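You operate a simulated robot arm through the tools that you are given. There is no shell and no other tool. Be economical: measure what you need, move in short steps, check, and stop when the job is done.

Carry out the task below with a simulated robot arm. There is one attempt and no reset: what you move stays moved.

TASK
Shut the upper rack tray.
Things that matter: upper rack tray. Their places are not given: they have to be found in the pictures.

It is judged by the outcome, as a careful person would: the job done as asked, and still so three seconds after it is handed in. It fails if anything else is knocked over, pushed out of place, dropped, spilled or broken.

THE ROBOT
A 6-joint arm with a two-finger parallel gripper, fixed in place. Base frame: the origin is at the foot of the arm, x ahead of it, y to its left, z up. Lengths are in m, angles in rad, forces in N, time in s.
Its first joint turns from -1.152 to 1.152 rad. Payload 2.9 kg.
Tool frame: the origin (TCP) lies between the finger pads and is the grasp point; the fingertips stand 0.03 m ahead of it; z points along the fingers, y is the line along which they close. The gripper opens to 0.11 m. The fingers are 0.02 m wide and 0.01 m thick; the gripper's body (0.048 by 0.112 m) begins 0.055 m behind the TCP.
Orientation is that of the tool frame in the base frame, as a unit quaternion [x, y, z, w]. With the fingers straight down and closing along the base's y, the tool's x points along the base's -x, its y along +y and its z along -z.

THE INTERFACE
- The arm moves only by the tool move_arm. Its argument "plan" is a list of rows, each a list of 2 entries, a list of its own where there are three numbers: the shift along the tool's x, y, z in m, then the turn, a rotation vector about the tool's x, y, z in rad. In form: [[[dx, dy, dz], [wx, wy, wz]], ...]. A call has 1 to 8 rows; each row is the pose to reach, as a shift and turn from the pose commanded when the call began, along the tool's axes at that moment. "hand" is the gripper command, from -1 (shut) to 1 (fully open), values between in proportion, set as the call begins (left out, the last holds). A row lasts 0.2 s, in which the tool goes at most 0.05 m and 0.15 rad; a call with a longer step from one row to the next is refused whole, and so is a gripper value outside its range. A pose out of reach is approached as far as the arm can. The call stops where the force on the tool passes 40 N (or 10 N more than at its start, if that is more) or the arm is blocked; 0.2 s more then pass. The fingers move at their own pace (about 0.108 m/s each) and stop on an object; they squeeze with about 28 N. The grip force told is the motor's: it shows also when the fingers shut on nothing. Time passes only in rows, and 0.2 s behind the last, so rows that repeat a pose let the fingers close. It gives the time, the measured TCP pose, the force on the tool (base axes), the opening and the grip force at its end, in the units of the frame above (readings bear some noise).
- Cameras (640 x 400 px; columns grow to the right, rows downward): "scene" is fixed at [0.0373, 0.4133, 1.3902]; the picture's right is [-0.98, -0.20, 0.00], its down [-0.10, 0.50, -0.86] and it looks along [0.17, -0.84, -0.51] (base axes); focal length 326 px, centre (320, 200). "wrist" rides on the gripper at [-0.036, 0, -0.057] in the tool frame; the picture's right is [0.00, -1.00, 0.00], its down [0.97, 0.00, -0.24] and it looks along [0.24, 0.00, 0.97] (tool axes); focal length 218 px, centre (320, 200).
- get_image(camera): a new picture of that camera. No time passes.
- probe_pixels(camera, pixels): for up to 12 pixels [column, row] of the newest picture of that camera ("zoom" is the newest enlarged one), the place [x, y, z] in the base frame of the surface seen there, good to about 0.003 m. No time passes.
- inspect(camera, box): a new picture of the part [left, top, right, bottom] of that camera's present view, enlarged. No time passes.
- close_job(): hands the job in; it is judged then, once.

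Work in short steps. Measure before you move; look again where a grasp or a placing could have gone wrong, and mend it. You have 60 turns and 20 pictures in all, the two below and enlarged ones among them. Open the gripper and draw the arm clear of the work before you hand the job in, unless the task says otherwise; then end with one line.

The tools are called after "Request:" by a JSON object that holds its "api" and its "payload". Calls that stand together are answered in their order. move_arm: Moves the arm, as the interface text tells. Its arguments: {"type":"object","properties":{"plan":{"type":"array","items":{"type":"array"}},"hand":{"type":"number"}},"required":["plan"]} The other tools are called the same way: get_image (camera) takes a picture; probe_pixels (camera, pixels) gives the place of the surface under pixels of a picture; inspect (camera, box) takes an enlarged picture of a part of a camera's view; close_job () hands the job in.

At the start:

```text
t: 0.0
ee_pos: [0.3931, -0.2319, 0.9666]
tcp_rot: [0.0, 1.0, 0.001, 0.001]
wrist_force: [0.0, 0.2, -0.2]
gripper_width: 0.11
finger_force: 0.1
```

scene: 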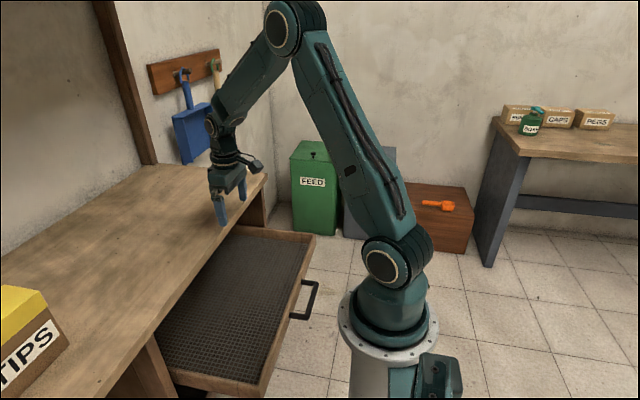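
wrist: 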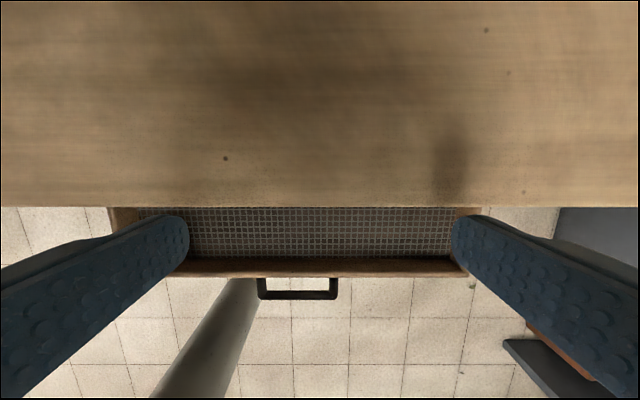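

The tray is drawn out under the bench toward the robot, with its handle at about (305,300) in the scene picture. I'll measure the tray front, the handle and the bench edge.

Request:
{"api": "probe_pixels", "payload": {"camera": "scene", "pixels": [[313, 236], [262, 388], [289, 300], [312, 284], [304, 318], [292, 318], [235, 228], [155, 335], [220, 300], [290, 320], [275, 365], [312, 250]]}}

Request:
{"api": "probe_pixels", "payload": {"camera": "wrist", "pixels": [[320, 267], [200, 267], [440, 267], [298, 295], [262, 285], [335, 285], [320, 203], [320, 240], [130, 215], [470, 212], [240, 300], [170, 390]]}}

Request:
{"api": "inspect", "payload": {"camera": "scene", "box": [140, 210, 340, 400]}}

```text
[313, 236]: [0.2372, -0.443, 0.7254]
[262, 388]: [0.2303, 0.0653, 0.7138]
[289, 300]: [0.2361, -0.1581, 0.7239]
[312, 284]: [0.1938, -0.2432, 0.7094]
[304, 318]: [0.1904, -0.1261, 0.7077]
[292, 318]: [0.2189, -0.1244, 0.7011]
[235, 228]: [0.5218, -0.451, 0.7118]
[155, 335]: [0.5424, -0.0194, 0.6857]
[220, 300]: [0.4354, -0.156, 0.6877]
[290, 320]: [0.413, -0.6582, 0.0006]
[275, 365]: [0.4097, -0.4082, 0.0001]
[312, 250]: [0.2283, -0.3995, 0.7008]
```

```text
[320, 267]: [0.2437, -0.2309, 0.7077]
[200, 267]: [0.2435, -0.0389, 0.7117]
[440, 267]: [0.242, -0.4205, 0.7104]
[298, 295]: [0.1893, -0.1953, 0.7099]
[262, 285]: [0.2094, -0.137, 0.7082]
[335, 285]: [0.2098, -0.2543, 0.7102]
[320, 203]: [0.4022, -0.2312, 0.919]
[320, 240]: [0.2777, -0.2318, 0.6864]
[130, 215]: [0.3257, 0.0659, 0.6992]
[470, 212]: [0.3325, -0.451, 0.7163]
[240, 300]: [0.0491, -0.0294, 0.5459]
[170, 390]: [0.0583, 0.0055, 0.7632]
```

```text
2.11 times, centred on (240, 305) of scene
```

zoom: 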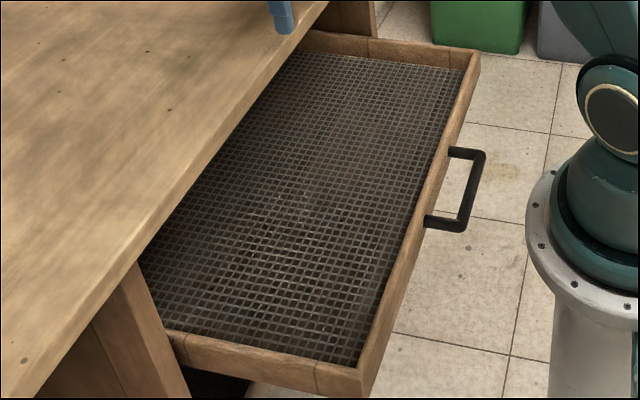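

The tray front is at x≈0.235 and its top at z≈0.725. The handle bar is at x≈0.19, y -0.13 to -0.25, z≈0.709, and the bench edge is at x≈0.40, z≈0.92. Next I'll measure the frame around the opening to see where the tray should end.

Request:
{"api": "probe_pixels", "payload": {"camera": "zoom", "pixels": [[120, 310], [150, 360], [355, 20], [376, 15], [130, 268], [215, 375], [60, 340], [330, 3], [60, 320], [484, 155], [462, 225], [475, 190]]}}

Request:
{"api": "inspect", "payload": {"camera": "wrist", "box": [220, 180, 380, 320]}}

```text
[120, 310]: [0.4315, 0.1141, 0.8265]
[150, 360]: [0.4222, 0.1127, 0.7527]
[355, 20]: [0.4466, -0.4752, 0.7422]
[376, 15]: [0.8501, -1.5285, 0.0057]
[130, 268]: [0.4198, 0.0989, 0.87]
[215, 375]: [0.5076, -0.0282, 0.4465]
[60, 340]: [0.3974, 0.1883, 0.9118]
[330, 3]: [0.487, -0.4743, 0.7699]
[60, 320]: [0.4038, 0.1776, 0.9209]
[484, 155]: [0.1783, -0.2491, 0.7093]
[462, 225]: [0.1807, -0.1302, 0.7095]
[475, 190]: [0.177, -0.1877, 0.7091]
```

```text
2.86 times, centred on (300, 250) of wrist
```

zoom: 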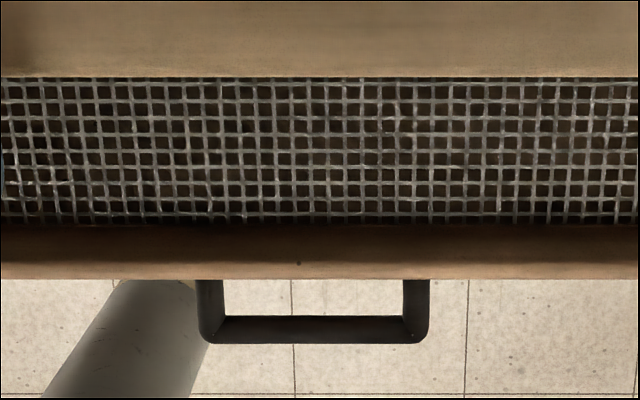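

The frame posts stand at x≈0.42, so the tray should travel about 0.18 m. I'll push the outer bar of the handle (x≈0.178) with shut fingers. First I draw back at this height.

Request:
{"api": "move_arm", "payload": {"hand": -1, "plan": [[[0.04, 0.006, 0], [0, 0, 0]], [[0.08, 0.012, 0], [0, 0, 0]], [[0.12, 0.018, 0], [0, 0, 0]], [[0.16, 0.024, 0], [0, 0, 0]], [[0.2, 0.03, 0], [0, 0, 0]], [[0.24, 0.035, 0], [0, 0, 0]], [[0.25, 0.035, 0], [0, 0, 0]]]}}

```text
t: 1.6
ee_pos: [0.1441, -0.1978, 0.9674]
tcp_rot: [0.0, 1.0, 0.001, 0.0]
wrist_force: [-0.7, -0.2, -0.5]
gripper_width: 0.0001
finger_force: 27.4
```

The position was reached, with x=0.144 behind the bar. Now I lower in steps to z≈0.715.

Request:
{"api": "move_arm", "payload": {"plan": [[[0, 0, 0.04], [0, 0, 0]], [[0, 0, 0.08], [0, 0, 0]], [[0, 0, 0.12], [0, 0, 0]], [[0, 0, 0.16], [0, 0, 0]], [[0, 0, 0.18], [0, 0, 0]]]}}

Request:
{"api": "get_image", "payload": {"camera": "scene"}}

```text
t: 2.8
ee_pos: [0.1456, -0.1976, 0.7851]
tcp_rot: [0.0, 1.0, 0.0, 0.001]
wrist_force: [0.1, 0.1, -0.2]
gripper_width: 0.0002
finger_force: 27.5
out of reach, approached as far as the arm can: row 1, 2, 3, 4
```

```text
15 pictures are left
```

scene: 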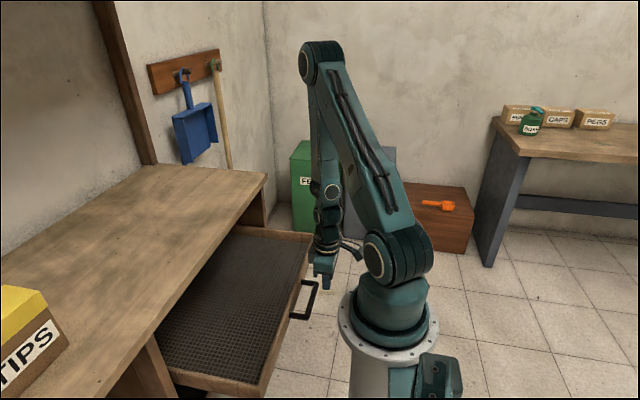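

The pose is good, with the tips at z≈0.755. I lower another 0.07.

Request:
{"api": "move_arm", "payload": {"plan": [[[0, 0, 0.025], [0, 0, 0]], [[0, 0, 0.05], [0, 0, 0]], [[0, 0, 0.072], [0, 0, 0]], [[0, 0, 0.072], [0, 0, 0]]]}}

Request:
{"api": "inspect", "payload": {"camera": "scene", "box": [240, 220, 400, 340]}}

```text
t: 3.8
ee_pos: [0.1424, -0.1983, 0.7153]
tcp_rot: [0.0, 1.0, 0.0, 0.0]
wrist_force: [-0.6, 0.1, 0.0]
gripper_width: 0.0
finger_force: 28.0
```

```text
3.33 times, centred on (320, 280) of scene
```

zoom: 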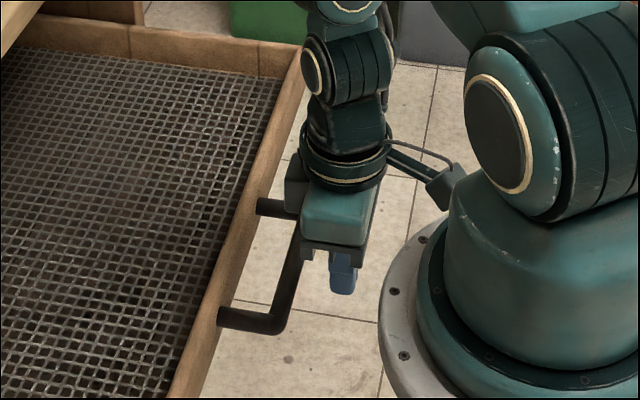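

The fingers are behind the bar and low enough to meet it. Now I push gently in +x.

Request:
{"api": "move_arm", "payload": {"plan": [[[-0.015, 0, 0], [0, 0, 0]], [[-0.03, 0, 0], [0, 0, 0]], [[-0.045, 0, 0], [0, 0, 0]], [[-0.06, 0, 0], [0, 0, 0]], [[-0.08, 0, 0], [0, 0, 0]]]}}

Request:
{"api": "inspect", "payload": {"camera": "scene", "box": [140, 210, 340, 400]}}

```text
t: 5.0
ee_pos: [0.2243, -0.1973, 0.7166]
tcp_rot: [0.0, 1.0, 0.001, 0.001]
wrist_force: [0.2, -0.6, 1.1]
gripper_width: 0.0002
finger_force: 27.9
```

```text
2.11 times, centred on (240, 305) of scene
```

zoom: 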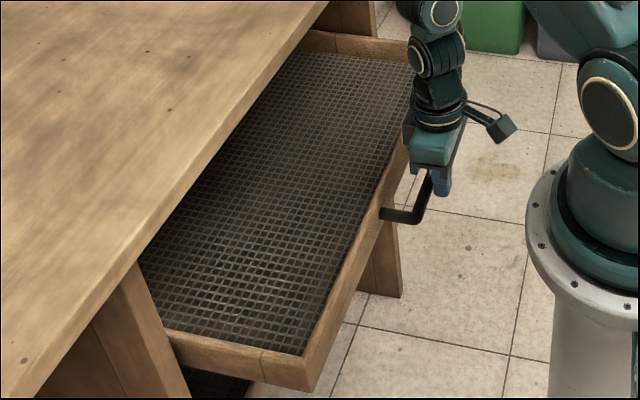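

The tray is sliding with low force. I keep pushing to x≈0.31.

Request:
{"api": "move_arm", "payload": {"plan": [[[-0.015, 0, 0], [0, 0, 0]], [[-0.03, 0, 0], [0, 0, 0]], [[-0.045, 0, 0], [0, 0, 0]], [[-0.06, 0, 0], [0, 0, 0]], [[-0.075, 0, 0], [0, 0, 0]], [[-0.09, 0, 0], [0, 0, 0]]]}}

Request:
{"api": "inspect", "payload": {"camera": "scene", "box": [140, 210, 340, 400]}}

```text
t: 6.4
ee_pos: [0.3137, -0.1969, 0.7149]
tcp_rot: [0.001, 1.0, 0.001, 0.0]
wrist_force: [-0.3, 0.5, -0.3]
gripper_width: 0.0
finger_force: 28.0
```

```text
2.11 times, centred on (240, 305) of scene
```

zoom: 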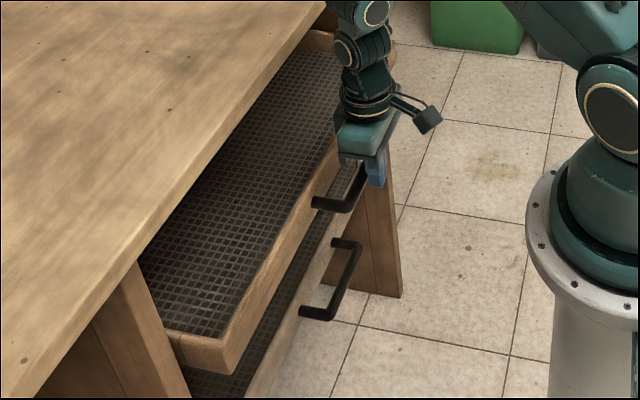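

A lower tray with its own handle shows beneath, and it has to stay where it is. I'll measure both before the final push.

Request:
{"api": "probe_pixels", "payload": {"camera": "zoom", "pixels": [[225, 340], [228, 355], [280, 345], [320, 312], [345, 255], [345, 206], [318, 204], [348, 160], [355, 30], [375, 85], [290, 80], [140, 265]]}}

Request:
{"api": "move_arm", "payload": {"plan": [[[-0.01, 0, 0], [0, 0, 0]], [[-0.02, 0, 0], [0, 0, 0]], [[-0.03, 0, 0], [0, 0, 0]]]}}

Request:
{"api": "get_image", "payload": {"camera": "scene"}}

```text
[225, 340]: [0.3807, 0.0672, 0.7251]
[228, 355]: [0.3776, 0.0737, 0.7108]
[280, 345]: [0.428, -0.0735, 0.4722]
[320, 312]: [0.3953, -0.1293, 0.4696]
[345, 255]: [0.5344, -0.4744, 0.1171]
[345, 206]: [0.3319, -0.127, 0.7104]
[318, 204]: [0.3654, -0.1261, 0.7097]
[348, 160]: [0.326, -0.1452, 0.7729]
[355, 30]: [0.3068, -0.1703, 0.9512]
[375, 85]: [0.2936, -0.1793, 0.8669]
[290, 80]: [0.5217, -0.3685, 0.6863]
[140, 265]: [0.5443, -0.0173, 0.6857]
```

```text
t: 7.2
ee_pos: [0.3448, -0.1956, 0.7155]
tcp_rot: [-0.001, 1.0, 0.001, 0.0]
wrist_force: [-0.4, -0.2, 0.0]
gripper_width: 0.0001
finger_force: 27.9
```

```text
11 pictures are left
```

scene: 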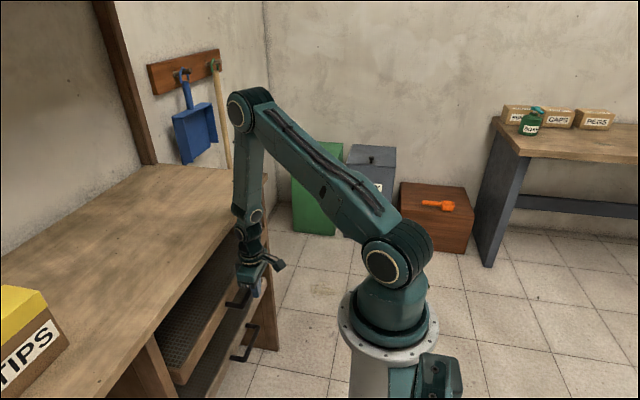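

The tray front is now at about x≈0.405, and the lower tray's front is at ≈0.43. Before going on I check the clearance between wrist and bench edge.

Request:
{"api": "inspect", "payload": {"camera": "scene", "box": [180, 180, 320, 400]}}

Request:
{"api": "get_image", "payload": {"camera": "wrist"}}

```text
1.82 times, centred on (250, 290) of scene
```

zoom: 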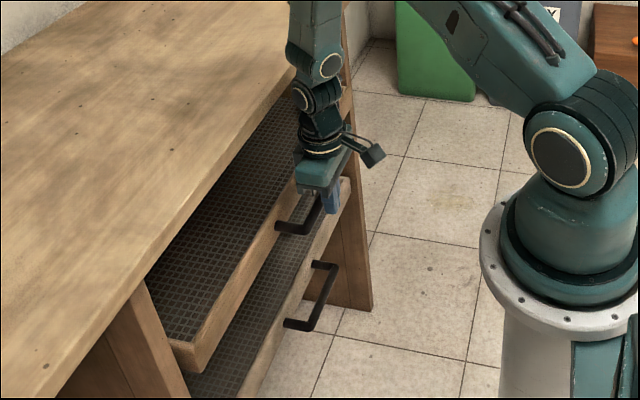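

```text
9 pictures are left
```

wrist: 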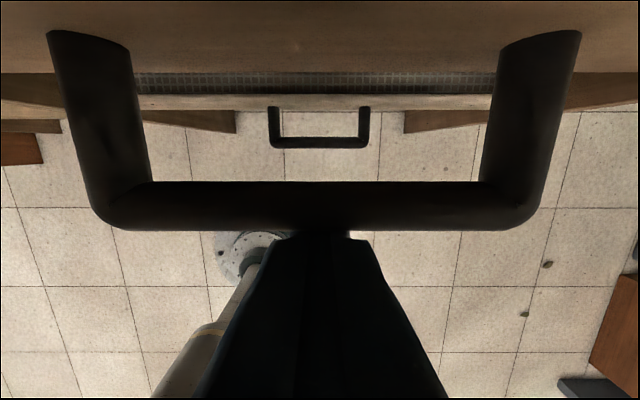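

Request:
{"api": "probe_pixels", "payload": {"camera": "wrist", "pixels": [[320, 82], [320, 100], [200, 118], [430, 118], [320, 50], [320, 10], [20, 90], [320, 142], [30, 125], [100, 30]]}}

Request:
{"api": "probe_pixels", "payload": {"camera": "zoom", "pixels": [[298, 95], [290, 50], [300, 20], [300, 180], [304, 130], [303, 155], [325, 100], [180, 345], [192, 350], [262, 350], [150, 345]]}}

```text
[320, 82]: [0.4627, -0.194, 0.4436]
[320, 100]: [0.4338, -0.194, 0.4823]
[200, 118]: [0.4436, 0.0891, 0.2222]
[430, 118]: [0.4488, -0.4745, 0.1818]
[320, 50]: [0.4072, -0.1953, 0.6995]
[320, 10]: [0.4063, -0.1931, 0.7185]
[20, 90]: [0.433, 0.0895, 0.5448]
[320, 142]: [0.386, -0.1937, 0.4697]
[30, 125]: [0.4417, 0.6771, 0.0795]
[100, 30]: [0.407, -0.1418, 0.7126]
```

```text
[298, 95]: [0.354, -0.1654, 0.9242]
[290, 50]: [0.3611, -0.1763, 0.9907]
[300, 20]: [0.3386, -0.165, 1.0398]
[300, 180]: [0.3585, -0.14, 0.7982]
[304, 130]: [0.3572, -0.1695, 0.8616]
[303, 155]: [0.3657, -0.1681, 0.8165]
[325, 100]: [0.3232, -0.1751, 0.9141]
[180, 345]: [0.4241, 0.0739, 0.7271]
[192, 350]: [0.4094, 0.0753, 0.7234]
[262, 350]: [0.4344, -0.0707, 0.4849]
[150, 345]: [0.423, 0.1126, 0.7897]
```

The upper tray front is at x≈0.407. It is still about 2–3 cm proud of where the lower tray sits (0.43), and the upright wrist would come too near the bench edge at 0.40. I'll back off 3 cm and tilt 0.45 rad so the fingers point forward and the wrist leans back.

Request:
{"api": "move_arm", "payload": {"plan": [[[0.02, 0, 0], [0, 0, 0]], [[0.035, 0, 0], [0, -0.12, 0]], [[0.035, 0, 0], [0, -0.24, 0]], [[0.035, 0, 0], [0, -0.36, 0]], [[0.035, 0, 0], [0, -0.45, 0]], [[0.035, 0, 0], [0, -0.45, 0]]]}}

Request:
{"api": "inspect", "payload": {"camera": "scene", "box": [180, 180, 320, 400]}}

```text
t: 8.6
ee_pos: [0.3099, -0.1962, 0.7142]
tcp_rot: [0.002, 0.975, 0.0, 0.223]
wrist_force: [0.4, -0.7, 0.0]
gripper_width: 0.0
finger_force: 28.3
```

```text
1.82 times, centred on (250, 290) of scene
```

zoom: 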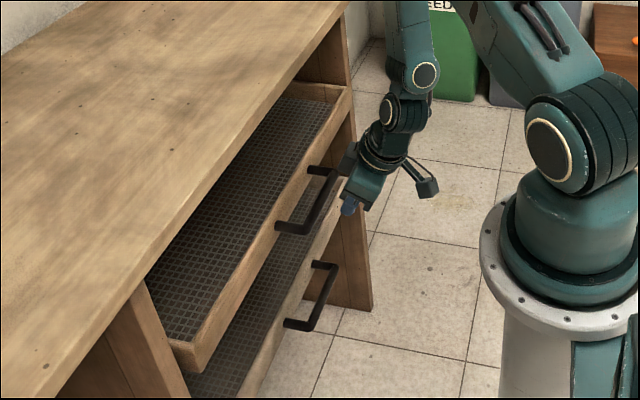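

The tilt is right and the wrist is clear. Now I push along base +x, which is (-0.90, 0, 0.435) in tool axes, slowly to about x=0.365.

Request:
{"api": "move_arm", "payload": {"plan": [[[-0.0135, 0, 0.0065], [0, 0, 0]], [[-0.027, 0, 0.013], [0, 0, 0]], [[-0.0342, 0, 0.0165], [0, 0, 0]], [[-0.0414, 0, 0.02], [0, 0, 0]], [[-0.0495, 0, 0.0239], [0, 0, 0]]]}}

Request:
{"api": "inspect", "payload": {"camera": "scene", "box": [180, 180, 320, 400]}}

```text
t: 9.8
ee_pos: [0.3613, -0.1946, 0.7131]
tcp_rot: [0.001, 0.976, 0.001, 0.219]
wrist_force: [-16.1, -1.4, -0.5]
gripper_width: 0.0
finger_force: 27.5
```

```text
1.82 times, centred on (250, 290) of scene
```

zoom: 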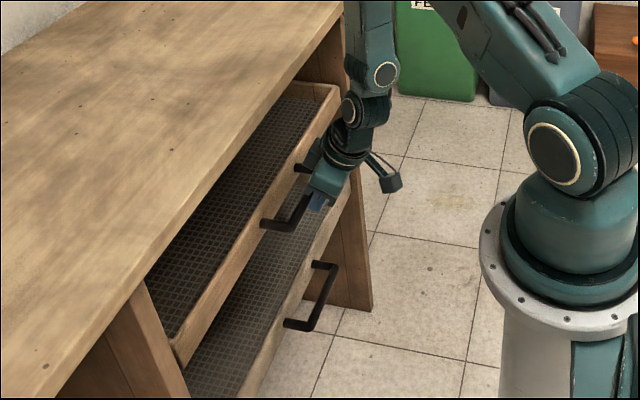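

Resistance has reached 16 N, so the tray may be at its stop. I push a little further and measure the front.

Request:
{"api": "move_arm", "payload": {"plan": [[[-0.0045, 0, 0.0022], [0, 0, 0]], [[-0.009, 0, 0.0044], [0, 0, 0]], [[-0.0135, 0, 0.0065], [0, 0, 0]], [[-0.018, 0, 0.0087], [0, 0, 0]]]}}

Request:
{"api": "inspect", "payload": {"camera": "scene", "box": [180, 180, 320, 400]}}

Request:
{"api": "probe_pixels", "payload": {"camera": "zoom", "pixels": [[190, 345], [184, 356], [225, 290], [262, 350], [270, 220], [300, 190], [310, 140], [340, 180]]}}

```text
t: 10.3
ee_pos: [0.3633, -0.1946, 0.7106]
tcp_rot: [0.002, 0.977, 0.002, 0.213]
wrist_force: [-2.6, -0.3, -0.9]
gripper_width: 0.0
finger_force: 28.5
stopped in row 2: the force on the tool passed its limit (the readings are from after the stop); the commanded pose is now the measured one
```

```text
1.82 times, centred on (250, 290) of scene
```

zoom: 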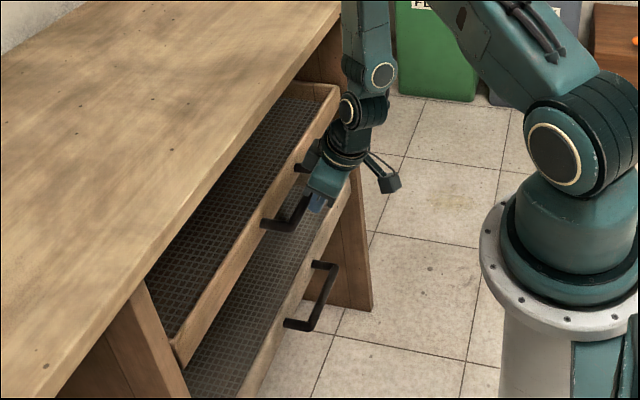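

```text
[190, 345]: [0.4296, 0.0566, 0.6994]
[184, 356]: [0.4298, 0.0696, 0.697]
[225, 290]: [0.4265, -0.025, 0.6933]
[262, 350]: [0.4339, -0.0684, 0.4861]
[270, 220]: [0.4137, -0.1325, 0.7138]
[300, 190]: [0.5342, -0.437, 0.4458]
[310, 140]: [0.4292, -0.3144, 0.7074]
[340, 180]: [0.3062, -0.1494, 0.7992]
```

The front is at x≈0.43, level with the lower tray, and the push ran into a firm stop. I try once more to confirm the stop, then draw back.

Request:
{"api": "move_arm", "payload": {"plan": [[[-0.0045, 0, 0.0022], [0, 0, 0]], [[-0.009, 0, 0.0044], [0, 0, 0]], [[-0.0135, 0, 0.0065], [0, 0, 0]], [[-0.018, 0, 0.0087], [0, 0, 0]]]}}

Request:
{"api": "move_arm", "payload": {"plan": [[[0.027, 0, -0.013], [0, 0, 0]], [[0.054, 0, -0.026], [0, 0, 0]], [[0.081, 0, -0.039], [0, 0, 0]], [[0.1, 0, -0.05], [0, 0, 0]], [[0.1, 0, -0.05], [0, 0.12, 0]], [[0.1, 0, -0.05], [0, 0.24, 0]], [[0.1, 0, -0.05], [0, 0.36, 0]], [[0.1, 0, -0.05], [0, 0.43, 0]]]}}

Request:
{"api": "inspect", "payload": {"camera": "scene", "box": [180, 180, 320, 400]}}

Request:
{"api": "get_image", "payload": {"camera": "wrist"}}

```text
t: 10.9
ee_pos: [0.3635, -0.1928, 0.7072]
tcp_rot: [0.001, 0.98, 0.004, 0.201]
wrist_force: [-2.5, 0.2, -1.1]
gripper_width: 0.0
finger_force: 27.5
stopped in row 3: the force on the tool passed its limit (the readings are from after the stop); the commanded pose is now the measured one
```

```text
t: 12.7
ee_pos: [0.2531, -0.1935, 0.7141]
tcp_rot: [0.001, 1.0, 0.004, -0.012]
wrist_force: [0.2, 0.3, 0.2]
gripper_width: 0.0001
finger_force: 27.9
```

```text
1.82 times, centred on (250, 290) of scene
```

zoom: 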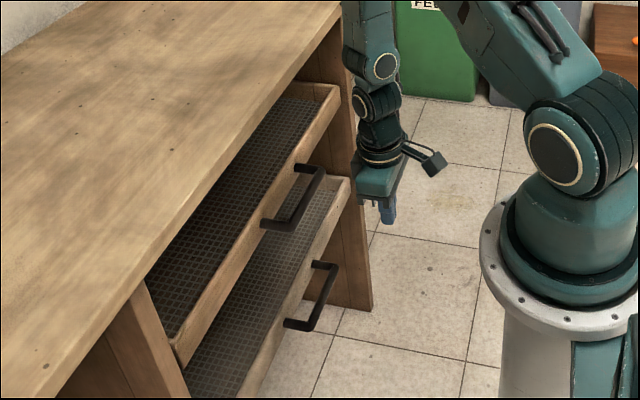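

```text
4 pictures are left
```

wrist: 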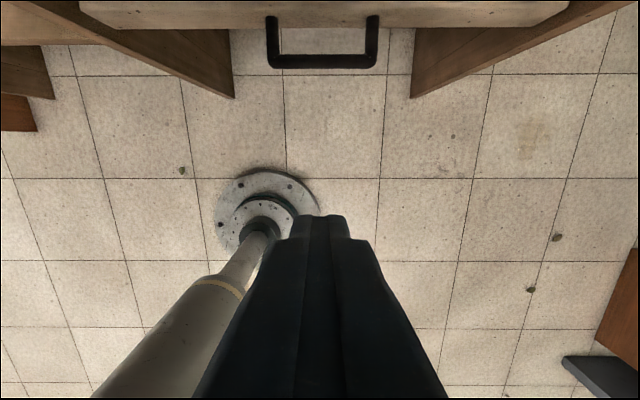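

The tray stayed put at its stop. I measure it once more, and raise and open the gripper away from the bench.

Request:
{"api": "probe_pixels", "payload": {"camera": "zoom", "pixels": [[190, 345], [225, 295], [262, 350], [320, 120], [335, 215], [292, 222], [160, 350], [345, 230], [178, 345]]}}

Request:
{"api": "move_arm", "payload": {"hand": 1, "plan": [[[0, 0, -0.04], [0, 0, 0]], [[0, 0, -0.08], [0, 0, 0]], [[0, 0, -0.12], [0, 0, 0]], [[0, 0, -0.16], [0, 0, 0]], [[0, 0, -0.2], [0, 0, 0]], [[0, 0, -0.24], [0, 0, 0]], [[0, 0, -0.25], [0, 0, 0]]]}}

Request:
{"api": "get_image", "payload": {"camera": "scene"}}

```text
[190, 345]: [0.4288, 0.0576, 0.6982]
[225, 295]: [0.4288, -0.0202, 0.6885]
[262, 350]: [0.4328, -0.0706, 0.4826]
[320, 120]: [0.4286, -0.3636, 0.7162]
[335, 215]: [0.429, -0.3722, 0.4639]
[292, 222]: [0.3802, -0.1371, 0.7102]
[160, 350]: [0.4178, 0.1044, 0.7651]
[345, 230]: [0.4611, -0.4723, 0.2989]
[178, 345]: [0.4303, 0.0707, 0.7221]
```

```text
t: 14.3
ee_pos: [0.2587, -0.1949, 0.9655]
tcp_rot: [0.0, 1.0, 0.005, -0.012]
wrist_force: [-1.0, 0.4, -0.4]
gripper_width: 0.11
finger_force: 0.0
```

```text
3 pictures are left
```

scene: 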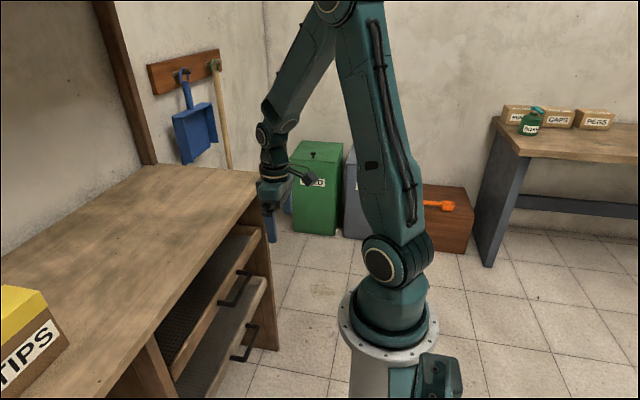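

Both fronts now sit at x≈0.429 and nothing else has moved. The arm is clear with the gripper open, so I hand the job in.

Request:
{"api": "close_job", "payload": {}}

```text
The job is handed in.
```

The upper rack tray is shut: I pushed it in to its stop, its front is level with the lower tray's, and I saw nothing else disturbed.
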